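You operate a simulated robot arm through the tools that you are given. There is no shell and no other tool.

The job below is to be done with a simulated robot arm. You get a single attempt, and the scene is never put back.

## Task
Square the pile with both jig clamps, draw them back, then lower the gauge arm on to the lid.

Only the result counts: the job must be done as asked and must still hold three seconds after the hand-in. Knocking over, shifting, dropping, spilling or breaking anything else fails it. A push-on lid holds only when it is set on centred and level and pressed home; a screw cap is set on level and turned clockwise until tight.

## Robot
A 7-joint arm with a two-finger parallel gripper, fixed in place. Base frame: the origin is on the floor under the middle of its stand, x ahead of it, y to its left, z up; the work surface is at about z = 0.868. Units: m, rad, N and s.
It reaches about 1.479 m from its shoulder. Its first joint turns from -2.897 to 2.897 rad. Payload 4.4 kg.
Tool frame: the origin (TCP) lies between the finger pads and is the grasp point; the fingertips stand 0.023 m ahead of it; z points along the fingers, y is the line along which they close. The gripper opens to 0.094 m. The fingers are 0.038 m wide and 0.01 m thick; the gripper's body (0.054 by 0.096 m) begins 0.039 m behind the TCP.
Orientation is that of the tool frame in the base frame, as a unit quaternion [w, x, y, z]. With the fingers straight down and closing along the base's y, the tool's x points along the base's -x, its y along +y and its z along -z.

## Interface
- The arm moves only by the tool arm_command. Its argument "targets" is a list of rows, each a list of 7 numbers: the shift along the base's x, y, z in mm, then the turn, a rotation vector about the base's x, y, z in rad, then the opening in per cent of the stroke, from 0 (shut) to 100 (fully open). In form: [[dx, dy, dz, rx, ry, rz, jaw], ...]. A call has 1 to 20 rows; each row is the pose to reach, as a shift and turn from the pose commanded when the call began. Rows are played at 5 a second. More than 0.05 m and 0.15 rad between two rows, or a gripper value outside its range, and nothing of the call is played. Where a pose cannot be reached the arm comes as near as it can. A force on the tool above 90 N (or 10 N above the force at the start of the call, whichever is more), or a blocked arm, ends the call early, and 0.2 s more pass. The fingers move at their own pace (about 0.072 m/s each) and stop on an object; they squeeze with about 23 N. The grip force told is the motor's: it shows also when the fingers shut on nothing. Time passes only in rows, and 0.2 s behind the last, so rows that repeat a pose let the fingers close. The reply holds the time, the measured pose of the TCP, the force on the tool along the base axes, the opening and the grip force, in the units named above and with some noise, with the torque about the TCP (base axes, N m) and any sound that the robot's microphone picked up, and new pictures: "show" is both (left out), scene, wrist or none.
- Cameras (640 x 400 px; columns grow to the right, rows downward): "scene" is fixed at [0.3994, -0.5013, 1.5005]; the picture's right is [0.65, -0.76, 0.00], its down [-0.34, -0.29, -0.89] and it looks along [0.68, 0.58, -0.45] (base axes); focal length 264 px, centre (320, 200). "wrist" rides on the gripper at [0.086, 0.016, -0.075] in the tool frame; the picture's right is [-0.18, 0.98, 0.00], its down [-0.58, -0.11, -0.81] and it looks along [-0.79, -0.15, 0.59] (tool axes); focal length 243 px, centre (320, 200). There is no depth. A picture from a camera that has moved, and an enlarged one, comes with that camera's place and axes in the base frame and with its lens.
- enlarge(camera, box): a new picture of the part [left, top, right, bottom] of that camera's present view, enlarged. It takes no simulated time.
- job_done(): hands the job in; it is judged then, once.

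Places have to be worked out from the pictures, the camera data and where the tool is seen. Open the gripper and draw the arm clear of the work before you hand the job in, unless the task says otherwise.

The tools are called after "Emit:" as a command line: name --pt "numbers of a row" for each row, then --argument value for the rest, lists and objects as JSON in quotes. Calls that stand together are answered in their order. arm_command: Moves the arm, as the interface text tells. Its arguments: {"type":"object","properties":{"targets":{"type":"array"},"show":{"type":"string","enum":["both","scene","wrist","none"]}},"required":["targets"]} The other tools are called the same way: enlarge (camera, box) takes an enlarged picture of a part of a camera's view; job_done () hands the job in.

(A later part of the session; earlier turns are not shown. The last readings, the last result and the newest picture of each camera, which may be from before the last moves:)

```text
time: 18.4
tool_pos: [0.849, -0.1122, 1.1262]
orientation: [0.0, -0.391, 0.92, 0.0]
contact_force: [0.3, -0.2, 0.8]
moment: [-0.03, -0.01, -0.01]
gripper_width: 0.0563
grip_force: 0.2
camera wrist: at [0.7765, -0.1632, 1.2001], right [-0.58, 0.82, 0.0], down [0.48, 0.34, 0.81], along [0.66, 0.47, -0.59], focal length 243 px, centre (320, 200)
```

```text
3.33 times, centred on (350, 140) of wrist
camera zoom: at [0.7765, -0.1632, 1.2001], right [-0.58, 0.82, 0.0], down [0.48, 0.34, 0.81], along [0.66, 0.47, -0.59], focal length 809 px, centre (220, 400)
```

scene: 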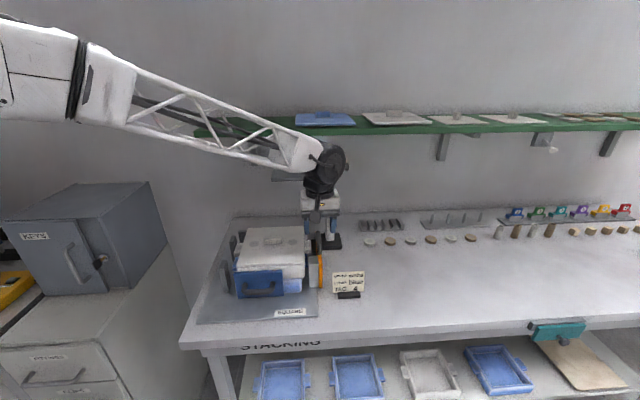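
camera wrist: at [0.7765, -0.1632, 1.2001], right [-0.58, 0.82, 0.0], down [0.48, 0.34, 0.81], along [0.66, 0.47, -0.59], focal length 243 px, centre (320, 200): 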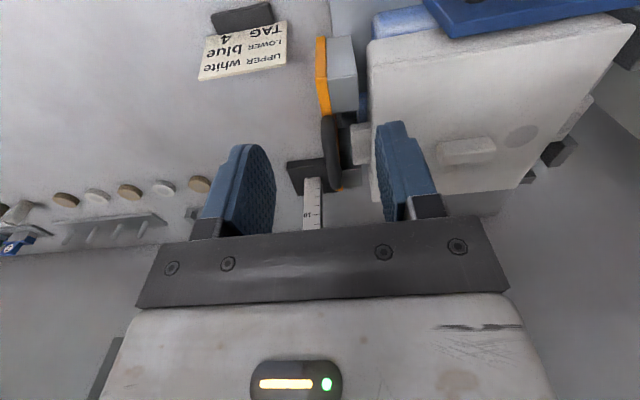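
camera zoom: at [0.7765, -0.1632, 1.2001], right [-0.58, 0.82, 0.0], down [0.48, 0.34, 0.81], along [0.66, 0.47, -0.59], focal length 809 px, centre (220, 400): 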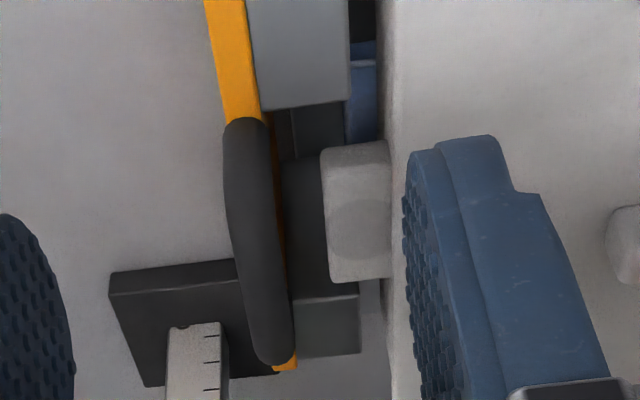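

The wrist joint sits about 0.18 m above the TCP, level with the gauge arm when the hand is vertical. So I'll lean the hand 20° back (away from the gauge arm) about e1 and come above the upright handle bar.

Emit:
arm_command --pt "0 0 0 0.084 -0.081 0 50" --pt "10 9 -10 0.167 -0.162 0 43" --pt "30 28 -25 0.251 -0.243 0 43" --pt "55 53 -45 0.251 -0.243 0 43" --pt "82 78 -66 0.251 -0.243 0 43" --pt "82 78 -66 0.251 -0.243 0 43" --show "both"

Emit:
enlarge --camera "scene" --box '[250, 130, 380, 300]'

Emit:
enlarge --camera "wrist" --box '[220, 40, 440, 220]'

```text
time: 19.8
tool_pos: [0.9299, -0.0344, 1.061]
orientation: [0.16, -0.385, 0.906, 0.068]
contact_force: [-0.2, -0.4, -0.1]
moment: [0.03, -0.01, -0.02]
gripper_width: 0.0405
grip_force: 0.1
camera wrist: at [0.8449, -0.0999, 1.0999], right [-0.59, 0.81, 0.06], down [0.27, 0.12, 0.96], along [0.76, 0.58, -0.28], focal length 243 px, centre (320, 200)
```

scene: 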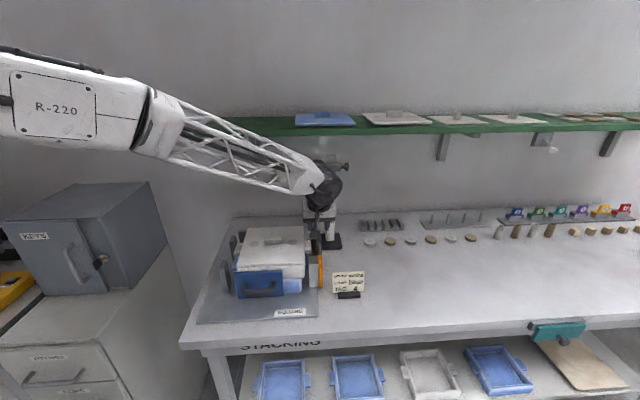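
wrist: 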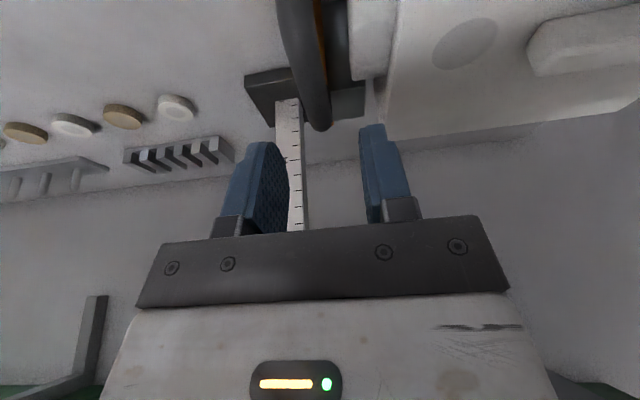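

```text
2.35 times, centred on (315, 215) of scene
camera zoom: at [0.3994, -0.5013, 1.5005], right [0.65, -0.76, 0.0], down [-0.34, -0.29, -0.89], along [0.68, 0.58, -0.45], focal length 621 px, centre (332, 165)
```

zoom: 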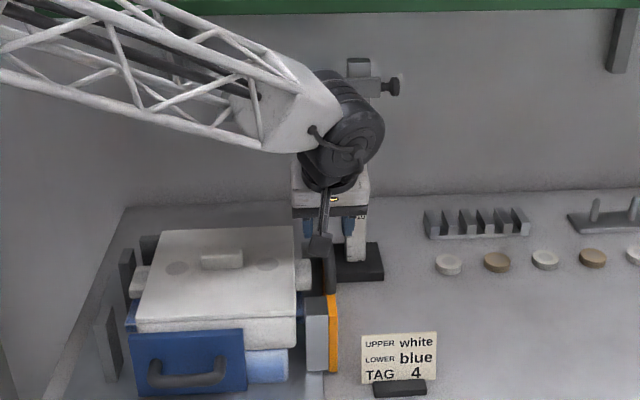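

```text
2.22 times, centred on (330, 130) of wrist
camera zoom: at [0.8449, -0.0999, 1.0999], right [-0.59, 0.81, 0.06], down [0.27, 0.12, 0.96], along [0.76, 0.58, -0.28], focal length 539 px, centre (298, 356)
```

zoom: 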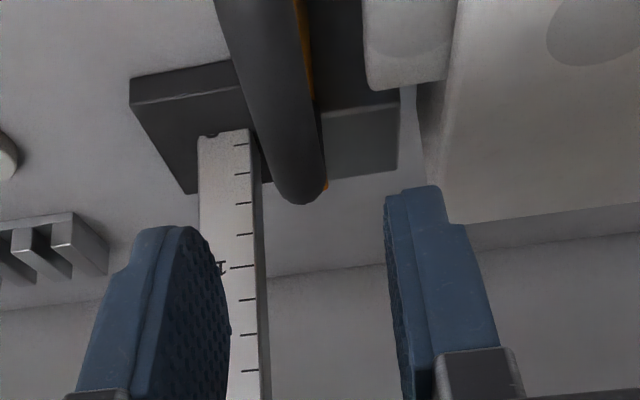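

The bar lies 1 mm to the +e1 side of the finger midline, and the wrist is well clear of the gauge arm. I'll descend 53 mm so the fingers straddle the bar.

Emit:
arm_command --pt "0.7 -0.6 -15 0 0 0 43" --pt "0.7 -0.6 -30 0 0 0 43" --pt "0.7 -0.6 -42 0 0 0 43" --pt "0.7 -0.6 -53 0 0 0 43" --pt "0.7 -0.6 -53 0 0 0 43" --show "both"

Emit:
enlarge --camera "scene" --box '[250, 150, 370, 300]'

Emit:
enlarge --camera "wrist" --box '[220, 0, 440, 220]'

```text
time: 21.0
tool_pos: [0.9313, -0.0343, 1.0082]
orientation: [0.159, -0.386, 0.906, 0.068]
contact_force: [-0.8, 0.1, -0.2]
moment: [-0.05, 0.01, 0.0]
gripper_width: 0.0404
grip_force: 0.0
camera wrist: at [0.8455, -0.1005, 1.0469], right [-0.59, 0.81, 0.06], down [0.27, 0.12, 0.96], along [0.76, 0.58, -0.28], focal length 243 px, centre (320, 200)
```

scene: 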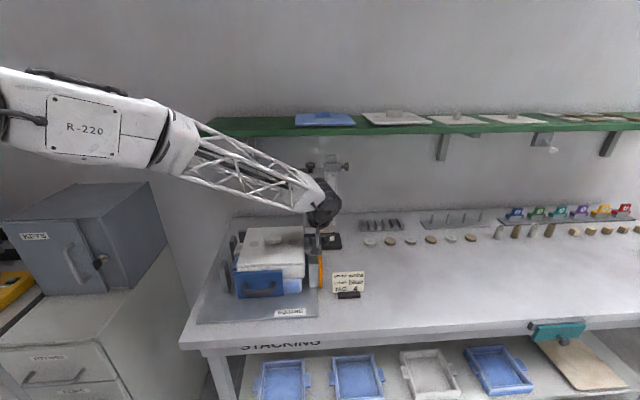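
wrist: 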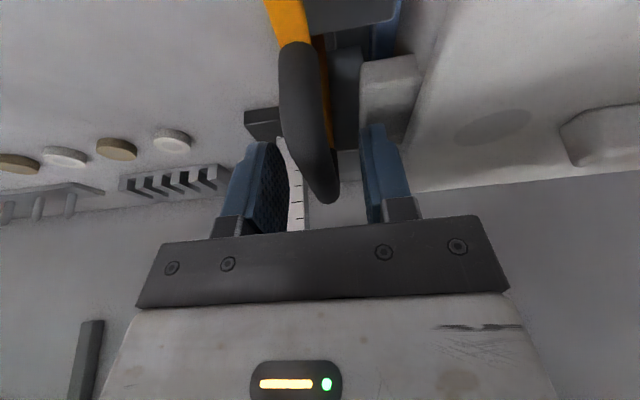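

```text
2.67 times, centred on (310, 225) of scene
camera zoom: at [0.3994, -0.5013, 1.5005], right [0.65, -0.76, 0.0], down [-0.34, -0.29, -0.89], along [0.68, 0.58, -0.45], focal length 704 px, centre (347, 133)
```

zoom: 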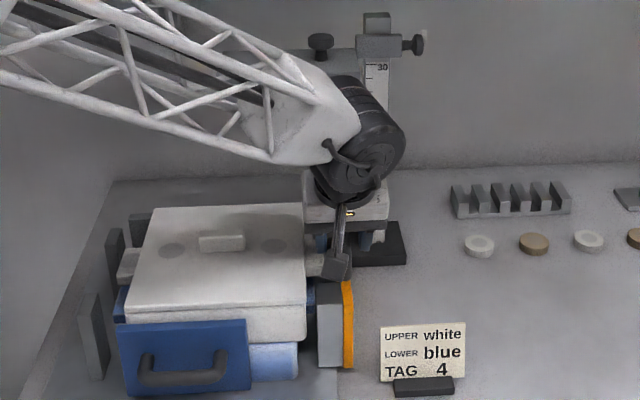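

```text
1.82 times, centred on (330, 110) of wrist
camera zoom: at [0.8455, -0.1005, 1.0469], right [-0.59, 0.81, 0.06], down [0.27, 0.12, 0.96], along [0.76, 0.58, -0.28], focal length 441 px, centre (302, 364)
```

zoom: 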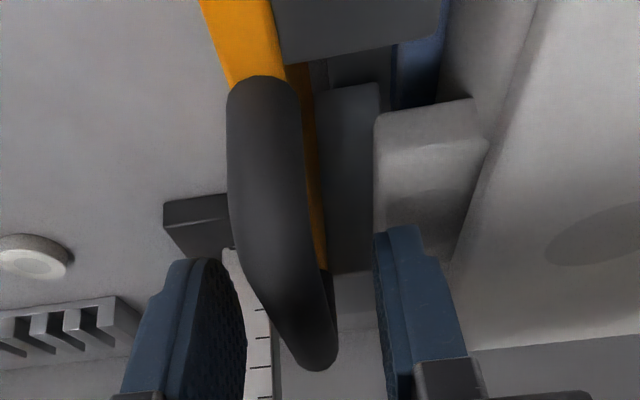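

The bar passes between the fingers about 4 mm below the TCP, well centred. Closing on it now.

Emit:
arm_command --pt "0 0 0 0 0 0 25" --pt "0 0 0 0 0 0 10" --pt "0 0 0 0 0 0 5" --pt "0 0 0 0 0 0 5" --pt "0 0 0 0 0 0 5" --show "wrist"

```text
time: 22.2
tool_pos: [0.931, -0.0353, 1.0078]
orientation: [0.161, -0.385, 0.906, 0.068]
contact_force: [0.9, 0.8, -0.7]
moment: [0.16, -0.27, -1.78]
gripper_width: 0.0164
grip_force: 44.7
camera wrist: at [0.8455, -0.1005, 1.0468], right [-0.59, 0.81, 0.06], down [0.27, 0.12, 0.96], along [0.76, 0.58, -0.28], focal length 243 px, centre (320, 200)
```

wrist: 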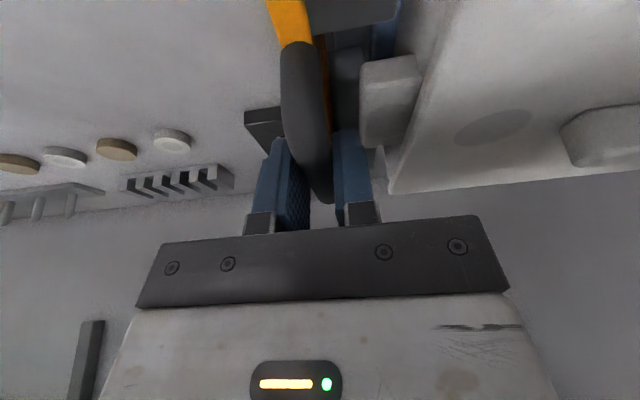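

The bar is gripped. I'll push the right clamp along -e1 in 4 mm steps, with a slight yaw to relieve the twist.

Emit:
arm_command --pt "-2.9 2.8 0 0 0 -0.003 5" --pt "-5.7 5.6 0 0 0 -0.006 5" --pt "-8.6 8.4 0 0 0 -0.008 5" --pt "-11.4 11.2 0 0 0 -0.008 5" --show "both"

Emit:
enlarge --camera "scene" --box '[220, 210, 340, 310]'

```text
time: 23.2
tool_pos: [0.9195, -0.024, 1.0069]
orientation: [0.16, -0.382, 0.908, 0.066]
contact_force: [-2.2, -11.5, 3.9]
moment: [0.07, -0.24, -1.4]
gripper_width: 0.016
grip_force: 45.1
camera wrist: at [0.8338, -0.0886, 1.0468], right [-0.58, 0.81, 0.06], down [0.27, 0.12, 0.96], along [0.77, 0.57, -0.28], focal length 243 px, centre (320, 200)
```

scene: 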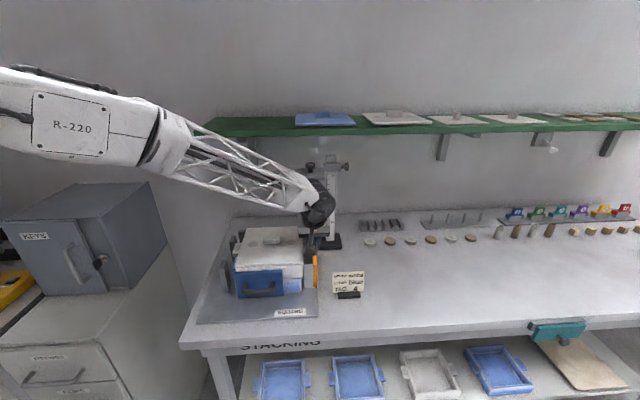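
wrist: 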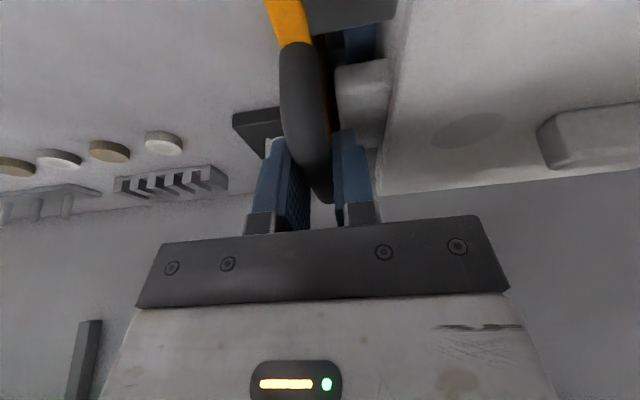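

```text
4.00 times, centred on (280, 260) of scene
camera zoom: at [0.3994, -0.5013, 1.5005], right [0.65, -0.76, 0.0], down [-0.34, -0.29, -0.89], along [0.68, 0.58, -0.45], focal length 1055 px, centre (480, -40)
```

zoom: 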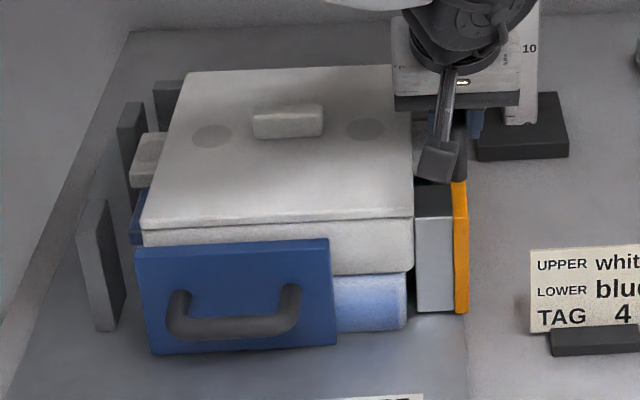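

The clamp's blocks have reached the pile's side. I'll keep pushing toward the left posts in small steps.

Emit:
arm_command --pt "-2.9 2.8 0 0 0 -0.004 5" --pt "-5.7 5.6 0 0 0 -0.008 5" --pt "-8.6 8.5 0 0 0 -0.008 5" --show "both"

Emit:
enlarge --camera "scene" --box '[220, 210, 340, 310]'

```text
time: 24.0
tool_pos: [0.9113, -0.0158, 1.0061]
orientation: [0.16, -0.378, 0.909, 0.067]
contact_force: [0.4, -14.3, 5.2]
moment: [-0.21, 0.18, -0.25]
gripper_width: 0.0161
grip_force: 44.6
camera wrist: at [0.8249, -0.0794, 1.0467], right [-0.57, 0.82, 0.06], down [0.27, 0.11, 0.96], along [0.77, 0.57, -0.28], focal length 243 px, centre (320, 200)
```

scene: 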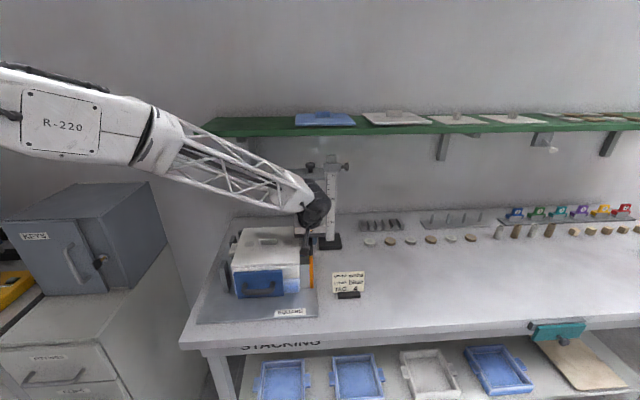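
wrist: 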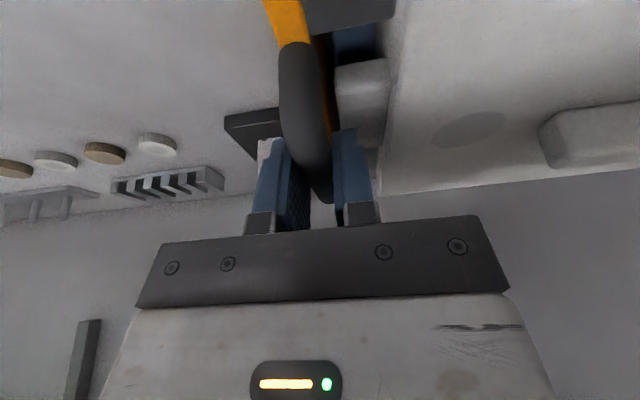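

```text
4.00 times, centred on (280, 260) of scene
camera zoom: at [0.3994, -0.5013, 1.5005], right [0.65, -0.76, 0.0], down [-0.34, -0.29, -0.89], along [0.68, 0.58, -0.45], focal length 1055 px, centre (480, -40)
```

zoom: 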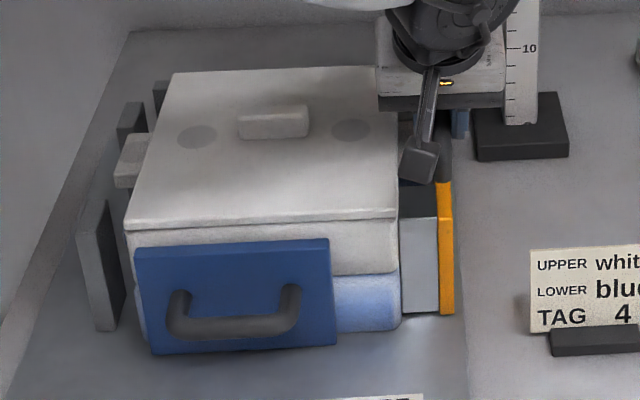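

Both trays are now flush at the right side and moving left. I'll continue in 3 mm steps until the force rises at the posts.

Emit:
arm_command --pt "-2.1 2.1 0 0 0 0 5" --pt "-4.3 4.2 0 0 0 0 5" --pt "-6.4 6.3 0 0 0 0 5" --show "both"

Emit:
enlarge --camera "scene" --box '[220, 210, 340, 310]'

```text
time: 24.8
tool_pos: [0.9054, -0.0091, 1.0069]
orientation: [0.16, -0.377, 0.91, 0.066]
contact_force: [-1.4, -13.4, 6.1]
moment: [0.14, -0.17, -0.35]
gripper_width: 0.0156
grip_force: 44.9
camera wrist: at [0.8182, -0.0728, 1.0467], right [-0.57, 0.82, 0.06], down [0.27, 0.11, 0.96], along [0.77, 0.57, -0.28], focal length 243 px, centre (320, 200)
```

scene: 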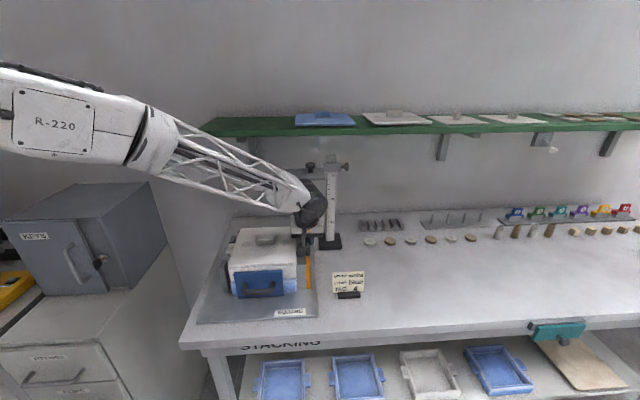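
wrist: 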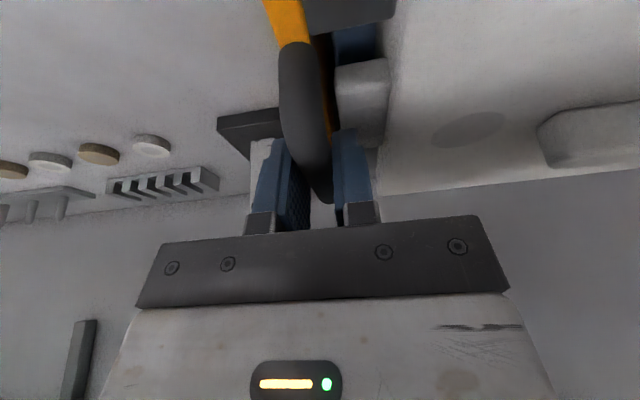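

```text
4.00 times, centred on (280, 260) of scene
camera zoom: at [0.3994, -0.5013, 1.5005], right [0.65, -0.76, 0.0], down [-0.34, -0.29, -0.89], along [0.68, 0.58, -0.45], focal length 1055 px, centre (480, -40)
```

zoom: 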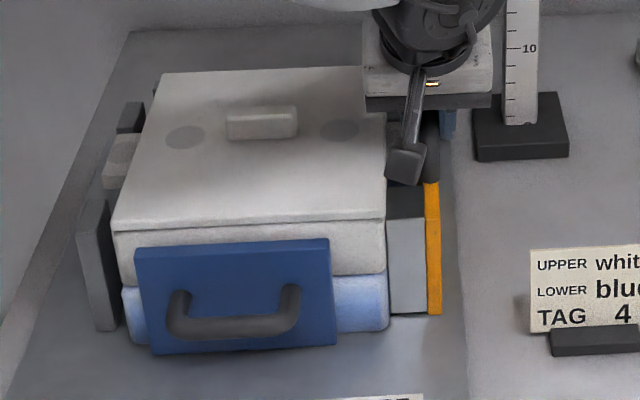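

The pile is nearly touching the posts. I'll use finer 2 mm steps now.

Emit:
arm_command --pt "-1.4 1.4 0 0 0 0 5" --pt "-2.8 2.8 0 0 0 0 5" --pt "-4.2 4.2 0 0 0 0 5" --show "scene"

Emit:
enlarge --camera "scene" --box '[220, 210, 340, 310]'

```text
time: 25.6
tool_pos: [0.9008, -0.0053, 1.0069]
orientation: [0.16, -0.377, 0.91, 0.067]
contact_force: [-2.2, -15.1, 8.9]
moment: [0.14, -0.19, -0.42]
gripper_width: 0.0156
grip_force: 45.4
```

scene: 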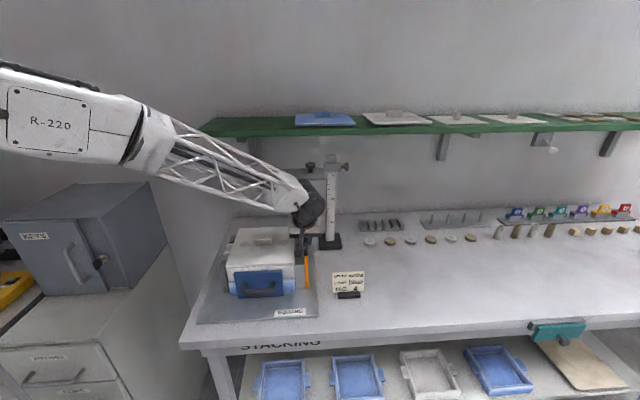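

```text
4.00 times, centred on (280, 260) of scene
camera zoom: at [0.3994, -0.5013, 1.5005], right [0.65, -0.76, 0.0], down [-0.34, -0.29, -0.89], along [0.68, 0.58, -0.45], focal length 1055 px, centre (480, -40)
```

zoom: 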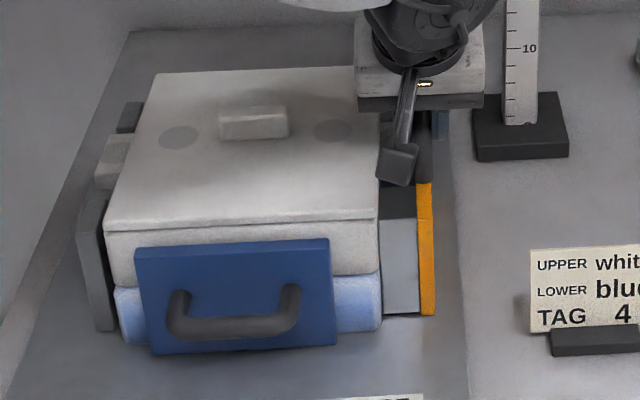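

It's still sliding with about 12 N. I'll continue in 2 mm steps.

Emit:
arm_command --pt "-1.4 1.4 0 0 0 0 5" --pt "-2.8 2.8 0 0 0 0 5" --pt "-4.2 4.2 0 0 0 0 5" --show "scene"

Emit:
enlarge --camera "scene" --box '[220, 210, 340, 310]'

```text
time: 26.4
tool_pos: [0.8991, -0.004, 1.0066]
orientation: [0.163, -0.378, 0.909, 0.064]
contact_force: [29.6, -17.6, -10.8]
moment: [-0.35, -0.13, 0.36]
gripper_width: 0.016
grip_force: 45.2
stopped in row 3: the force on the tool passed its limit at 93 N (the readings are from after the stop); the commanded pose is now the measured one
```

scene: 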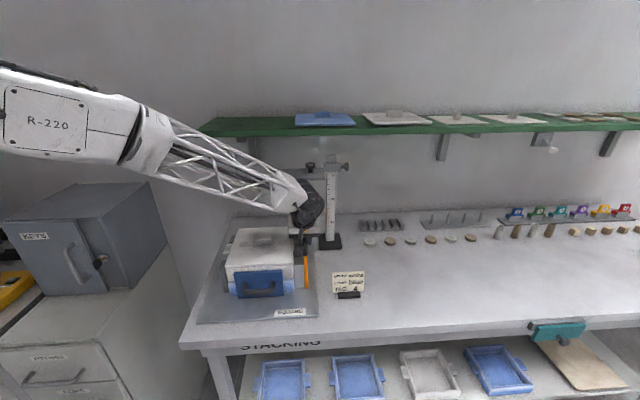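

```text
4.00 times, centred on (280, 260) of scene
camera zoom: at [0.3994, -0.5013, 1.5005], right [0.65, -0.76, 0.0], down [-0.34, -0.29, -0.89], along [0.68, 0.58, -0.45], focal length 1055 px, centre (480, -40)
```

zoom: 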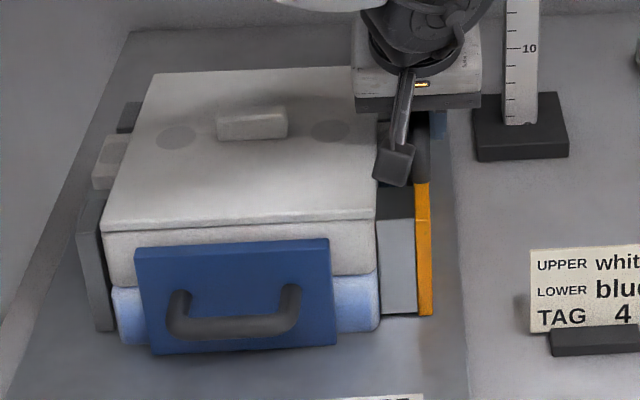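

The force limit tripped, so the pile is home against the left posts and squared both ways. Now I'll draw the right clamp back along +e1 to where it started (about 44 mm).

Emit:
arm_command --pt "1.4 -1.4 0 0 0 0 5" --pt "4.3 -4.2 0 0 0 0 5" --pt "7.1 -7.0 0 0 0 0 5" --pt "10.7 -10.5 0 0 0 0 5" --pt "14.3 -14.0 0 0 0 0 5" --pt "17.9 -17.5 0 0 0 0 5" --pt "21.4 -21.0 0 0 0 0 5" --pt "25.0 -24.5 0 0 0 0 5" --pt "28.6 -28.0 0 0 0 0 5" --pt "31.4 -30.8 0 0 0 0 5" --show "both"

Emit:
enlarge --camera "scene" --box '[220, 210, 340, 310]'

```text
time: 28.6
tool_pos: [0.9297, -0.0337, 1.0056]
orientation: [0.162, -0.377, 0.91, 0.065]
contact_force: [-9.5, -5.3, -10.8]
moment: [-0.25, 0.36, 0.08]
gripper_width: 0.0158
grip_force: 45.2
camera wrist: at [0.8428, -0.0974, 1.0465], right [-0.57, 0.82, 0.06], down [0.26, 0.12, 0.96], along [0.78, 0.56, -0.28], focal length 243 px, centre (320, 200)
```

scene: 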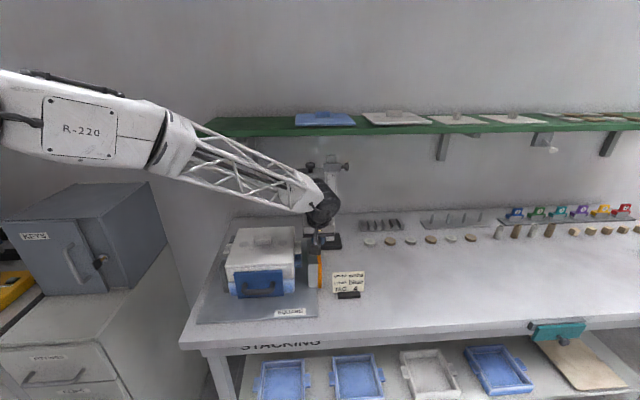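
wrist: 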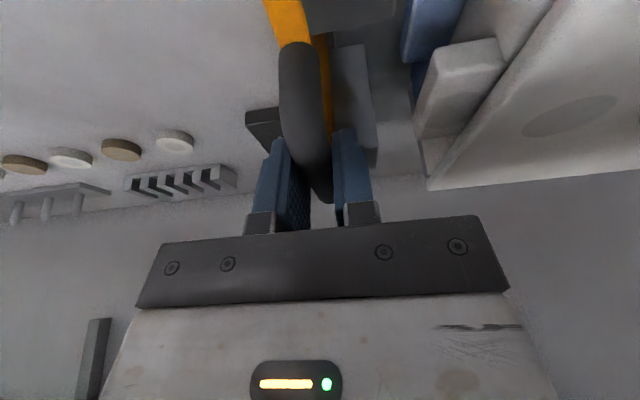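

```text
4.00 times, centred on (280, 260) of scene
camera zoom: at [0.3994, -0.5013, 1.5005], right [0.65, -0.76, 0.0], down [-0.34, -0.29, -0.89], along [0.68, 0.58, -0.45], focal length 1055 px, centre (480, -40)
```

zoom: 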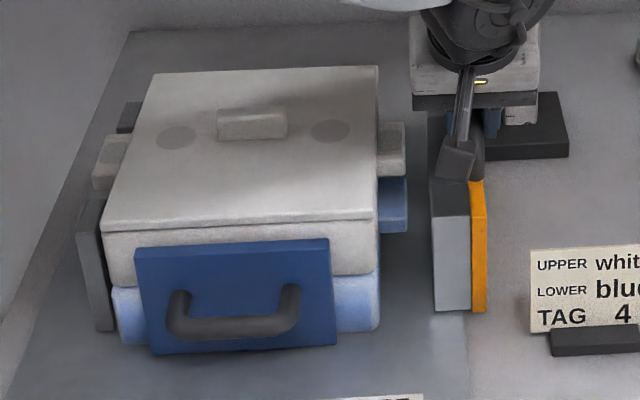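

The right clamp is back and the pile stayed in place. I'll pull the last 2 mm, open the fingers and rise clear.

Emit:
arm_command --pt "1.0 -1.0 0 0 0 0 5" --pt "1.6 -1.6 0 0 0 0 5" --pt "1.6 -1.6 0 0 0 0 20" --pt "1.6 -1.6 0 0 0 0 43" --pt "1.6 -1.6 0 0 0 0 43" --pt "1.6 -1.6 20 0 0 0 43" --pt "1.6 -1.6 45 0 0 0 43" --pt "1.6 -1.6 80 0 0 0 43" --show "both"

Emit:
enlarge --camera "scene" --box '[220, 210, 340, 310]'

Emit:
enlarge --camera "wrist" --box '[220, 0, 460, 220]'

```text
time: 30.4
tool_pos: [0.9318, -0.035, 1.088]
orientation: [0.161, -0.377, 0.91, 0.066]
contact_force: [-0.3, 0.2, -1.1]
moment: [0.01, 0.03, 0.0]
gripper_width: 0.0405
grip_force: 0.1
camera wrist: at [0.8444, -0.0984, 1.127], right [-0.57, 0.82, 0.06], down [0.26, 0.12, 0.96], along [0.78, 0.56, -0.28], focal length 243 px, centre (320, 200)
```

scene: 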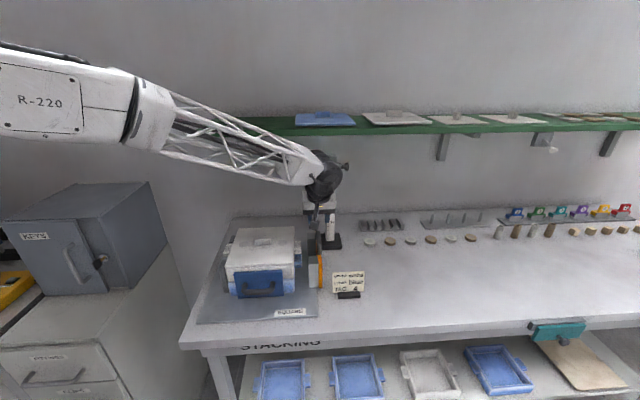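
wrist: 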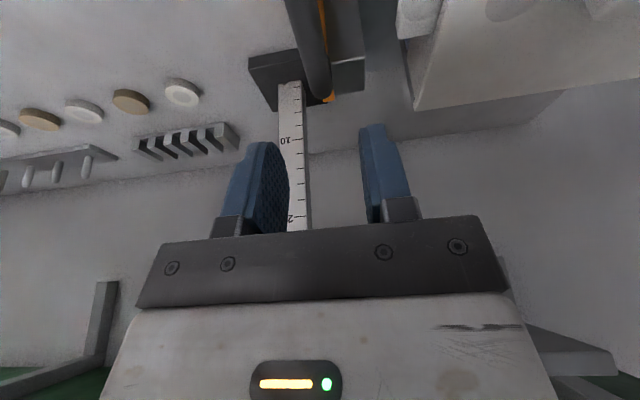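

```text
4.00 times, centred on (280, 260) of scene
camera zoom: at [0.3994, -0.5013, 1.5005], right [0.65, -0.76, 0.0], down [-0.34, -0.29, -0.89], along [0.68, 0.58, -0.45], focal length 1055 px, centre (480, -40)
```

zoom: 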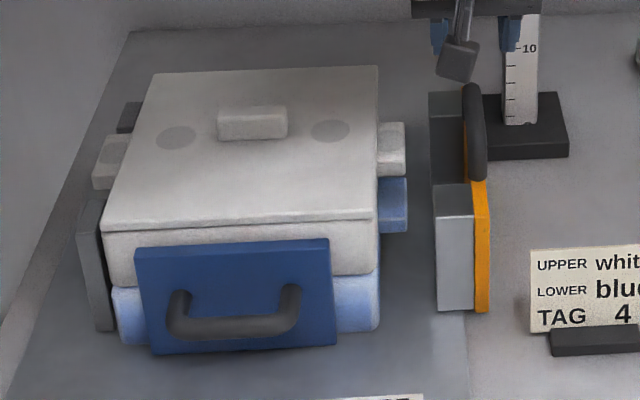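

```text
1.82 times, centred on (340, 110) of wrist
camera zoom: at [0.8444, -0.0984, 1.127], right [-0.57, 0.82, 0.06], down [0.26, 0.12, 0.96], along [0.78, 0.56, -0.28], focal length 441 px, centre (284, 364)
```

zoom: 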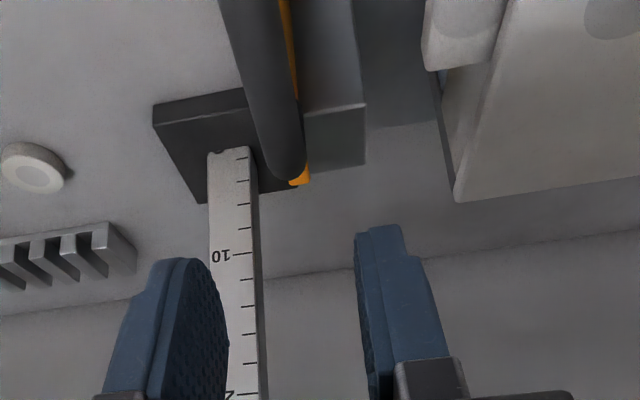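

The right clamp is back at its original place. Now I'll return to the front clamp. First I'll move back, straighten the tilt and rise a little, clear of the gauge arm.

Emit:
arm_command --pt "-28 -29 0 0 0 0 43" --pt "-56 -57 10 -0.05 0.05 0 43" --pt "-84 -86 20 -0.12 0.12 0 40" --pt "-112 -86 20 -0.185 0.185 0 36" --pt "-140 -80 20 -0.2472 0.2464 0 32" --pt "-160 -70 20 -0.2472 0.2464 0 32" --show "scene"

```text
time: 31.9
tool_pos: [0.7727, -0.104, 1.1078]
orientation: [0.002, -0.384, 0.923, -0.001]
contact_force: [0.5, 0.2, 0.9]
moment: [0.05, 0.04, -0.01]
gripper_width: 0.0299
grip_force: 0.1
```

scene: 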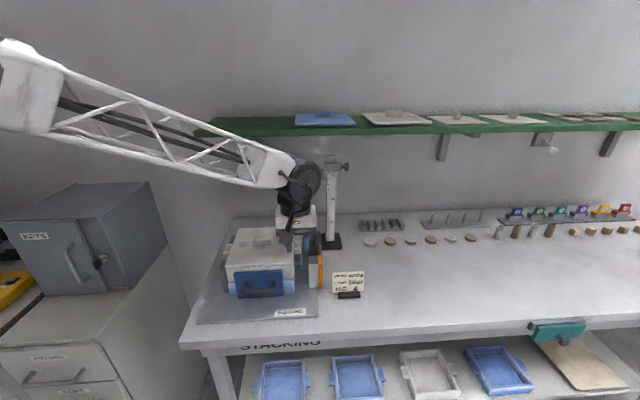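

The hand is vertical again. I'll turn it -89° and bring it over the front handle (last gripped at about (0.7034, -0.0053)), staying above the lid.

Emit:
arm_command --pt "-6 8 0 0 0 -0.13 32" --pt "-12 17 -3 0 0 -0.26 32" --pt "-18 25 -6 0 0 -0.39 32" --pt "-24 33 -9 0 0 -0.52 32" --pt "-30 42 -12 0 0 -0.65 32" --pt "-36 50 -15 0 0 -0.78 32" --pt "-42 58 -20 0 0 -0.91 32" --pt "-48 67 -25 0 0 -1.04 32" --pt "-54 75 -30 0 0 -1.17 32" --pt "-60 84 -38 0 0 -1.3 32" --pt "-65 92 -48 0 0 -1.43 32" --pt "-69.3 98.7 -58 0 0 -1.556 32" --pt "-69.3 98.7 -58 0 0 -1.556 32" --show "both"

Emit:
enlarge --camera "wrist" --box '[220, 0, 420, 200]'

Emit:
enlarge --camera "scene" --box '[200, 210, 340, 320]'

```text
time: 34.6
tool_pos: [0.703, -0.0063, 1.0495]
orientation: [0.0, 0.375, 0.927, -0.003]
contact_force: [0.3, 0.3, 0.4]
moment: [0.03, -0.03, -0.03]
gripper_width: 0.0303
grip_force: 0.1
camera wrist: at [0.6519, 0.0663, 1.123], right [0.82, 0.58, -0.01], down [0.34, -0.48, 0.81], along [0.46, -0.66, -0.59], focal length 243 px, centre (320, 200)
```

scene: 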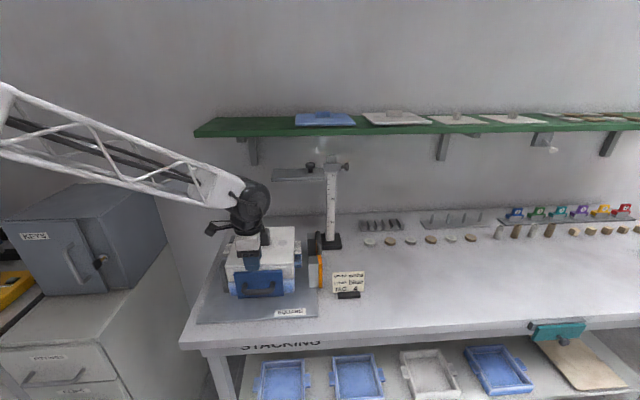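
wrist: 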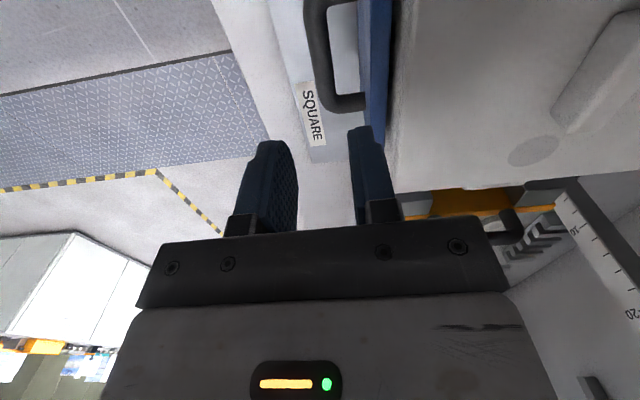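

```text
2.00 times, centred on (320, 100) of wrist
camera zoom: at [0.6519, 0.0663, 1.123], right [0.82, 0.58, -0.01], down [0.34, -0.48, 0.81], along [0.46, -0.66, -0.59], focal length 485 px, centre (320, 400)
```

zoom: 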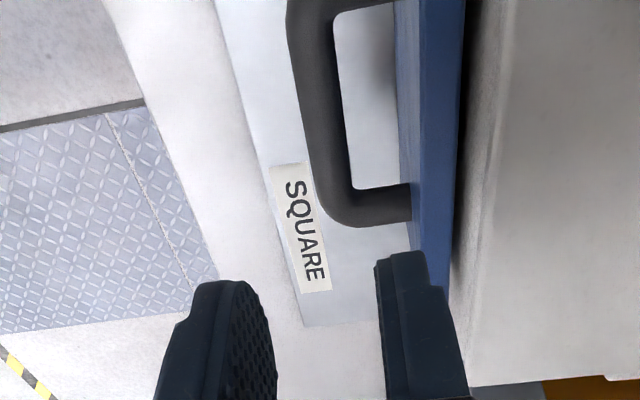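

```text
3.64 times, centred on (270, 265) of scene
camera zoom: at [0.3994, -0.5013, 1.5005], right [0.65, -0.76, 0.0], down [-0.34, -0.29, -0.89], along [0.68, 0.58, -0.45], focal length 959 px, centre (502, -36)
```

zoom: 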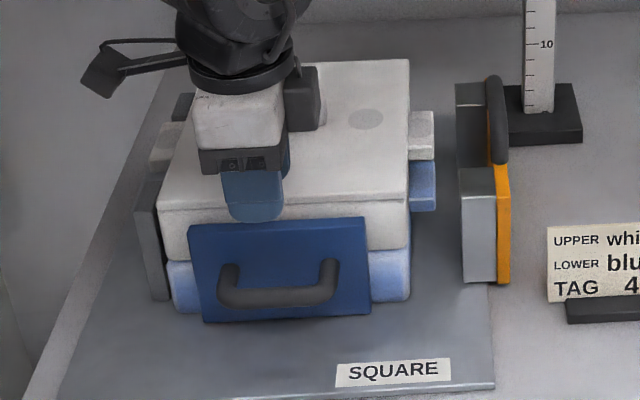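

The pile looks square and the front handle is about 2 mm farther along e2 than the finger midline. I'll shift 2 mm and descend onto the bar.

Emit:
arm_command --pt "1.4 1.4 -20 0 0 0 32" --pt "1.4 1.4 -45 0 0 0 32" --pt "1.4 1.4 -70 0 0 0 32" --pt "1.4 1.4 -90 0 0 0 32" --pt "1.4 1.4 -108 0 0 0 32" --pt "1.4 1.4 -108 0 0 0 32" --show "both"

Emit:
enlarge --camera "wrist" --box '[220, 40, 440, 220]'

```text
time: 36.0
tool_pos: [0.7054, -0.0049, 0.941]
orientation: [0.0, 0.375, 0.927, -0.004]
contact_force: [-0.2, -0.4, -0.2]
moment: [-0.03, 0.0, 0.0]
gripper_width: 0.0302
grip_force: 0.0
camera wrist: at [0.6534, 0.0675, 1.0149], right [0.82, 0.58, -0.01], down [0.34, -0.48, 0.81], along [0.47, -0.66, -0.59], focal length 243 px, centre (320, 200)
```

scene: 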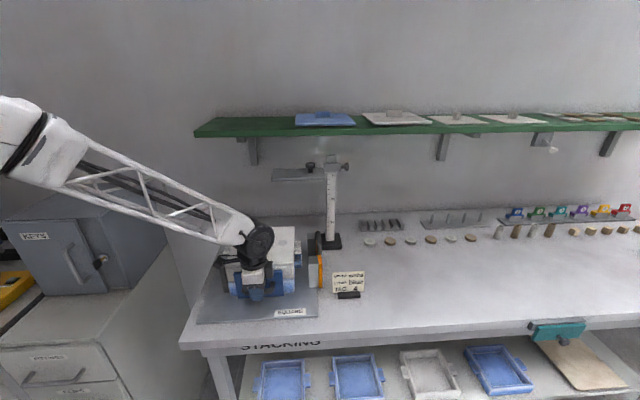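
wrist: 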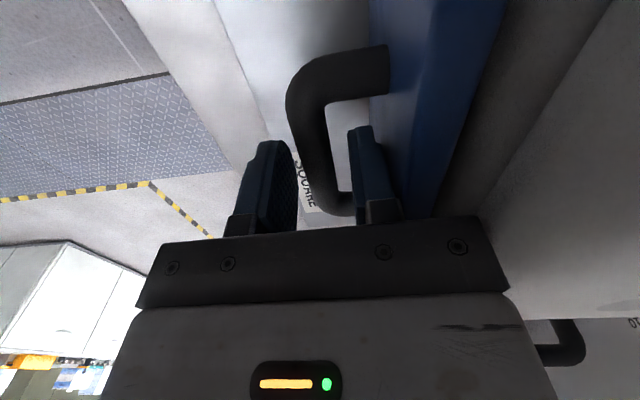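

```text
2.22 times, centred on (330, 130) of wrist
camera zoom: at [0.6534, 0.0675, 1.0149], right [0.82, 0.58, -0.01], down [0.34, -0.48, 0.81], along [0.47, -0.66, -0.59], focal length 539 px, centre (298, 356)
```

zoom: 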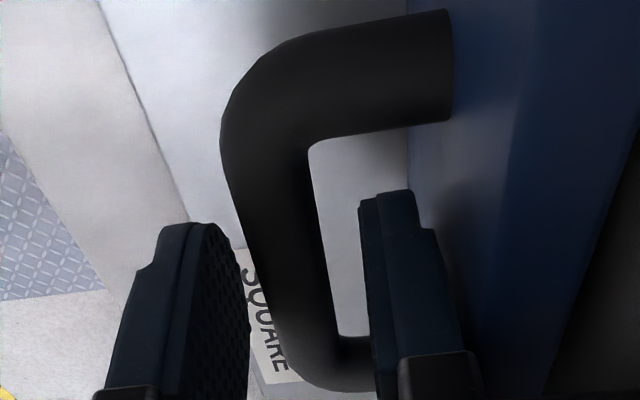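

The bar is between the fingers again. I'll close and give a light seating push of 2 mm to confirm the pile is still hard against the back fence.

Emit:
arm_command --pt "0 0 0 0 0 0 15" --pt "0 0 0 0 0 0 5" --pt "0 0 0 0 0 0 5" --pt "0 0 0 0 0 0 5" --pt "0.7 0.7 0 0 0 0 5" --pt "1.4 1.4 0 0 0 0 5" --show "none"

```text
time: 37.5
tool_pos: [0.7039, -0.0052, 0.9404]
orientation: [0.0, 0.375, 0.927, -0.004]
contact_force: [-38.8, -33.6, 12.0]
moment: [-0.84, 0.14, 0.52]
gripper_width: 0.0155
grip_force: 45.2
```

51 N with no motion, so the pile is seated. Now I'll draw the front clamp back along -e2 to its starting place (about 45 mm).

Emit:
arm_command --pt "-2.0 -2.0 0 0 0 0 5" --pt "-4.5 -4.5 0 0 0 0 5" --pt "-7.5 -7.5 0 0 0 0 5" --pt "-11 -11 0 0 0 0 5" --pt "-14.5 -14.5 0 0 0 0 5" --pt "-18 -18 0 0 0 0 5" --pt "-21.5 -21.5 0 0 0 0 5" --pt "-25 -25 0 0 0 0 5" --pt "-28.5 -28.5 0 0 0 0 5" --pt "-31.5 -31.5 0 0 0 0 5" --pt "-34.3 -34.3 0 0 0 0 5" --show "both"

Emit:
enlarge --camera "scene" --box '[200, 210, 340, 320]'

```text
time: 39.9
tool_pos: [0.6713, -0.0372, 0.9422]
orientation: [0.0, 0.375, 0.927, -0.003]
contact_force: [41.8, 7.8, -22.0]
moment: [0.4, -0.17, 0.17]
gripper_width: 0.0157
grip_force: 46.0
camera wrist: at [0.6211, 0.0353, 1.0149], right [0.82, 0.58, 0.0], down [0.34, -0.48, 0.81], along [0.47, -0.66, -0.59], focal length 243 px, centre (320, 200)
```

scene: 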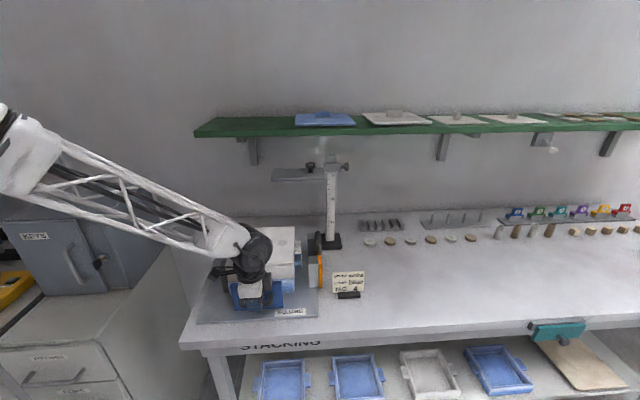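
wrist: 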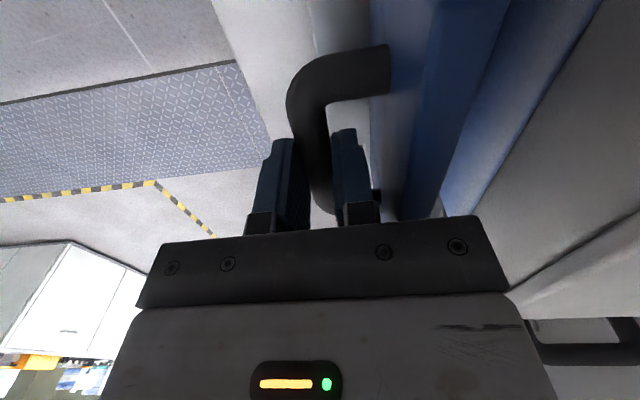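

```text
3.64 times, centred on (270, 265) of scene
camera zoom: at [0.3994, -0.5013, 1.5005], right [0.65, -0.76, 0.0], down [-0.34, -0.29, -0.89], along [0.68, 0.58, -0.45], focal length 959 px, centre (502, -36)
```

zoom: 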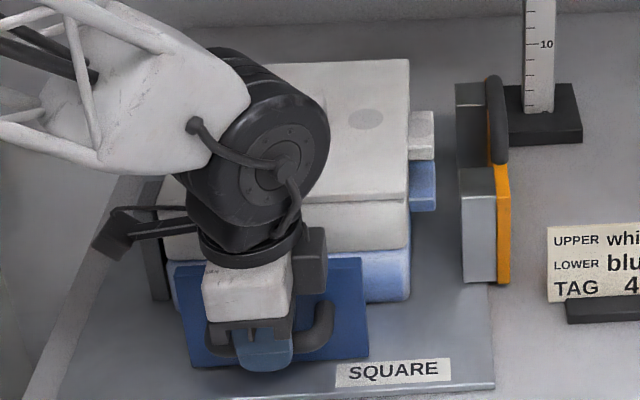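

The front clamp has hit its back stop at its original place. I'll ease off 1 mm, open the fingers, and rise straight up.

Emit:
arm_command --pt "1.2 0.8 0 0 0 0 5" --pt "1.2 0.8 0 0 0 0 18" --pt "1.2 0.8 0 0 0 0 32" --pt "1.2 0.8 0 0 0 0 32" --pt "1.2 0.8 20 0 0 0 32" --pt "1.2 0.8 50 0 0 0 32" --pt "1.2 0.8 95 0 0 0 32" --pt "1.2 0.8 140 0 0 0 32" --show "both"

Emit:
enlarge --camera "scene" --box '[200, 210, 340, 320]'

Emit:
enlarge --camera "wrist" --box '[300, 0, 640, 240]'

```text
time: 41.6
tool_pos: [0.6713, -0.0368, 1.0815]
orientation: [-0.001, 0.375, 0.927, -0.004]
contact_force: [-0.5, 0.5, -0.4]
moment: [0.0, 0.02, -0.02]
gripper_width: 0.0302
grip_force: 0.2
camera wrist: at [0.6213, 0.0364, 1.1556], right [0.82, 0.58, -0.01], down [0.34, -0.48, 0.81], along [0.46, -0.66, -0.59], focal length 243 px, centre (320, 200)
```

scene: 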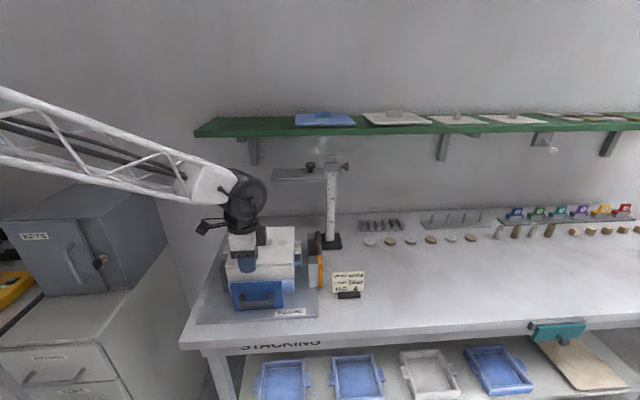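
wrist: 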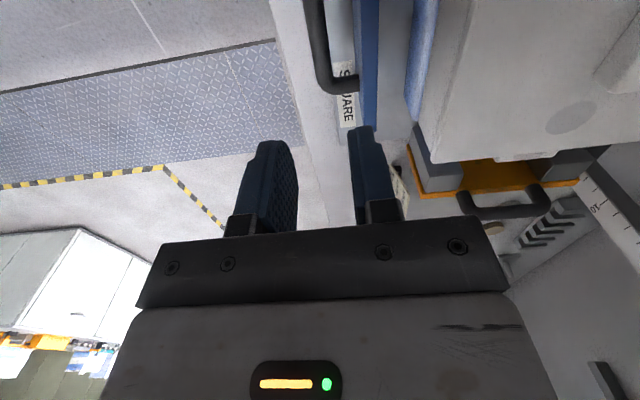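

```text
3.64 times, centred on (270, 265) of scene
camera zoom: at [0.3994, -0.5013, 1.5005], right [0.65, -0.76, 0.0], down [-0.34, -0.29, -0.89], along [0.68, 0.58, -0.45], focal length 959 px, centre (502, -36)
```

zoom: 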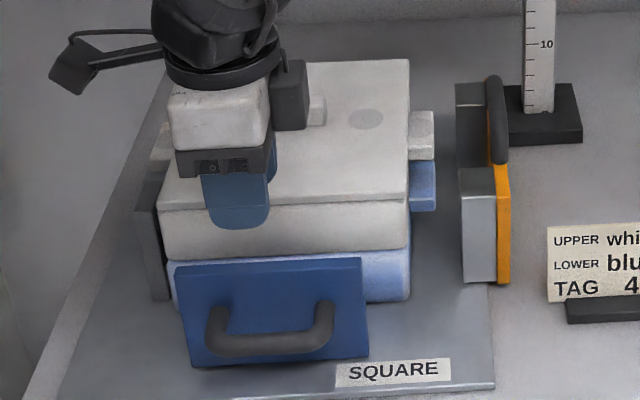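

```text
1.67 times, centred on (470, 120) of wrist
camera zoom: at [0.6213, 0.0364, 1.1556], right [0.82, 0.58, -0.01], down [0.34, -0.48, 0.81], along [0.46, -0.66, -0.59], focal length 404 px, centre (70, 333)
```

zoom: 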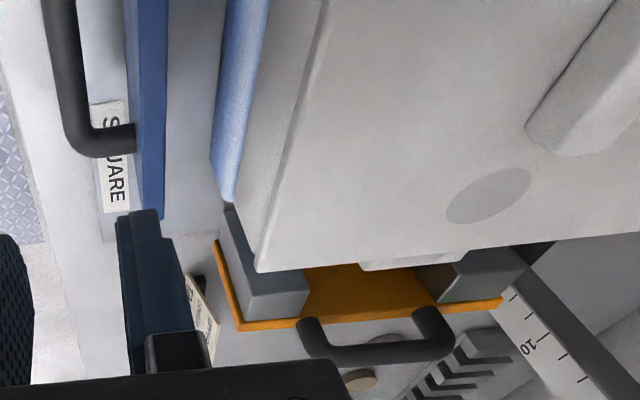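

Both clamps are back and the pile is square. Next is the gauge arm. I'll rise, turn the hand +90° and move to where the wrist camera can look at the arm, its knob and the column.

Emit:
arm_command --pt "5 -5 20 0 0 0.13 32" --pt "12 -11 45 0 0 0.26 40" --pt "20 -19 70 0 0 0.39 50" --pt "30 -28 95 0 0 0.52 60" --pt "40 -37 115 0 0 0.65 70" --pt "50 -46 135 0 0 0.78 80" --pt "60 -55 155 0 0 0.91 90" --pt "70 -64 175 0 0 1.04 100" --pt "80 -73 190 0 0 1.17 100" --pt "92 -84 205 0 0 1.3 100" --pt "104 -95 212 0 0 1.43 100" --pt "115 -105 218 0 0 1.562 100" --show "scene"

Emit:
enlarge --camera "scene" --box '[200, 140, 360, 320]'

```text
time: 44.2
tool_pos: [0.7875, -0.1431, 1.3006]
orientation: [0.003, -0.388, 0.922, -0.002]
contact_force: [-0.4, -0.5, 0.0]
moment: [0.01, 0.0, 0.01]
gripper_width: 0.094
grip_force: 0.0
```

scene: 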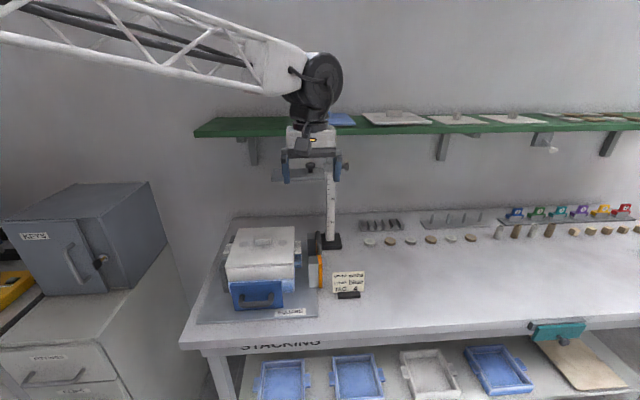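

```text
2.22 times, centred on (280, 230) of scene
camera zoom: at [0.3994, -0.5013, 1.5005], right [0.65, -0.76, 0.0], down [-0.34, -0.29, -0.89], along [0.68, 0.58, -0.45], focal length 586 px, centre (409, 133)
```

zoom: 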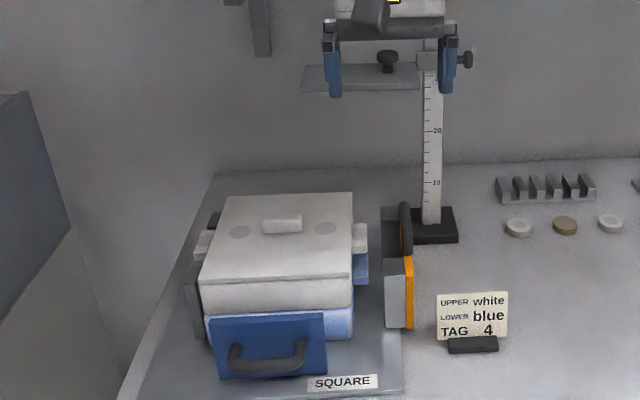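

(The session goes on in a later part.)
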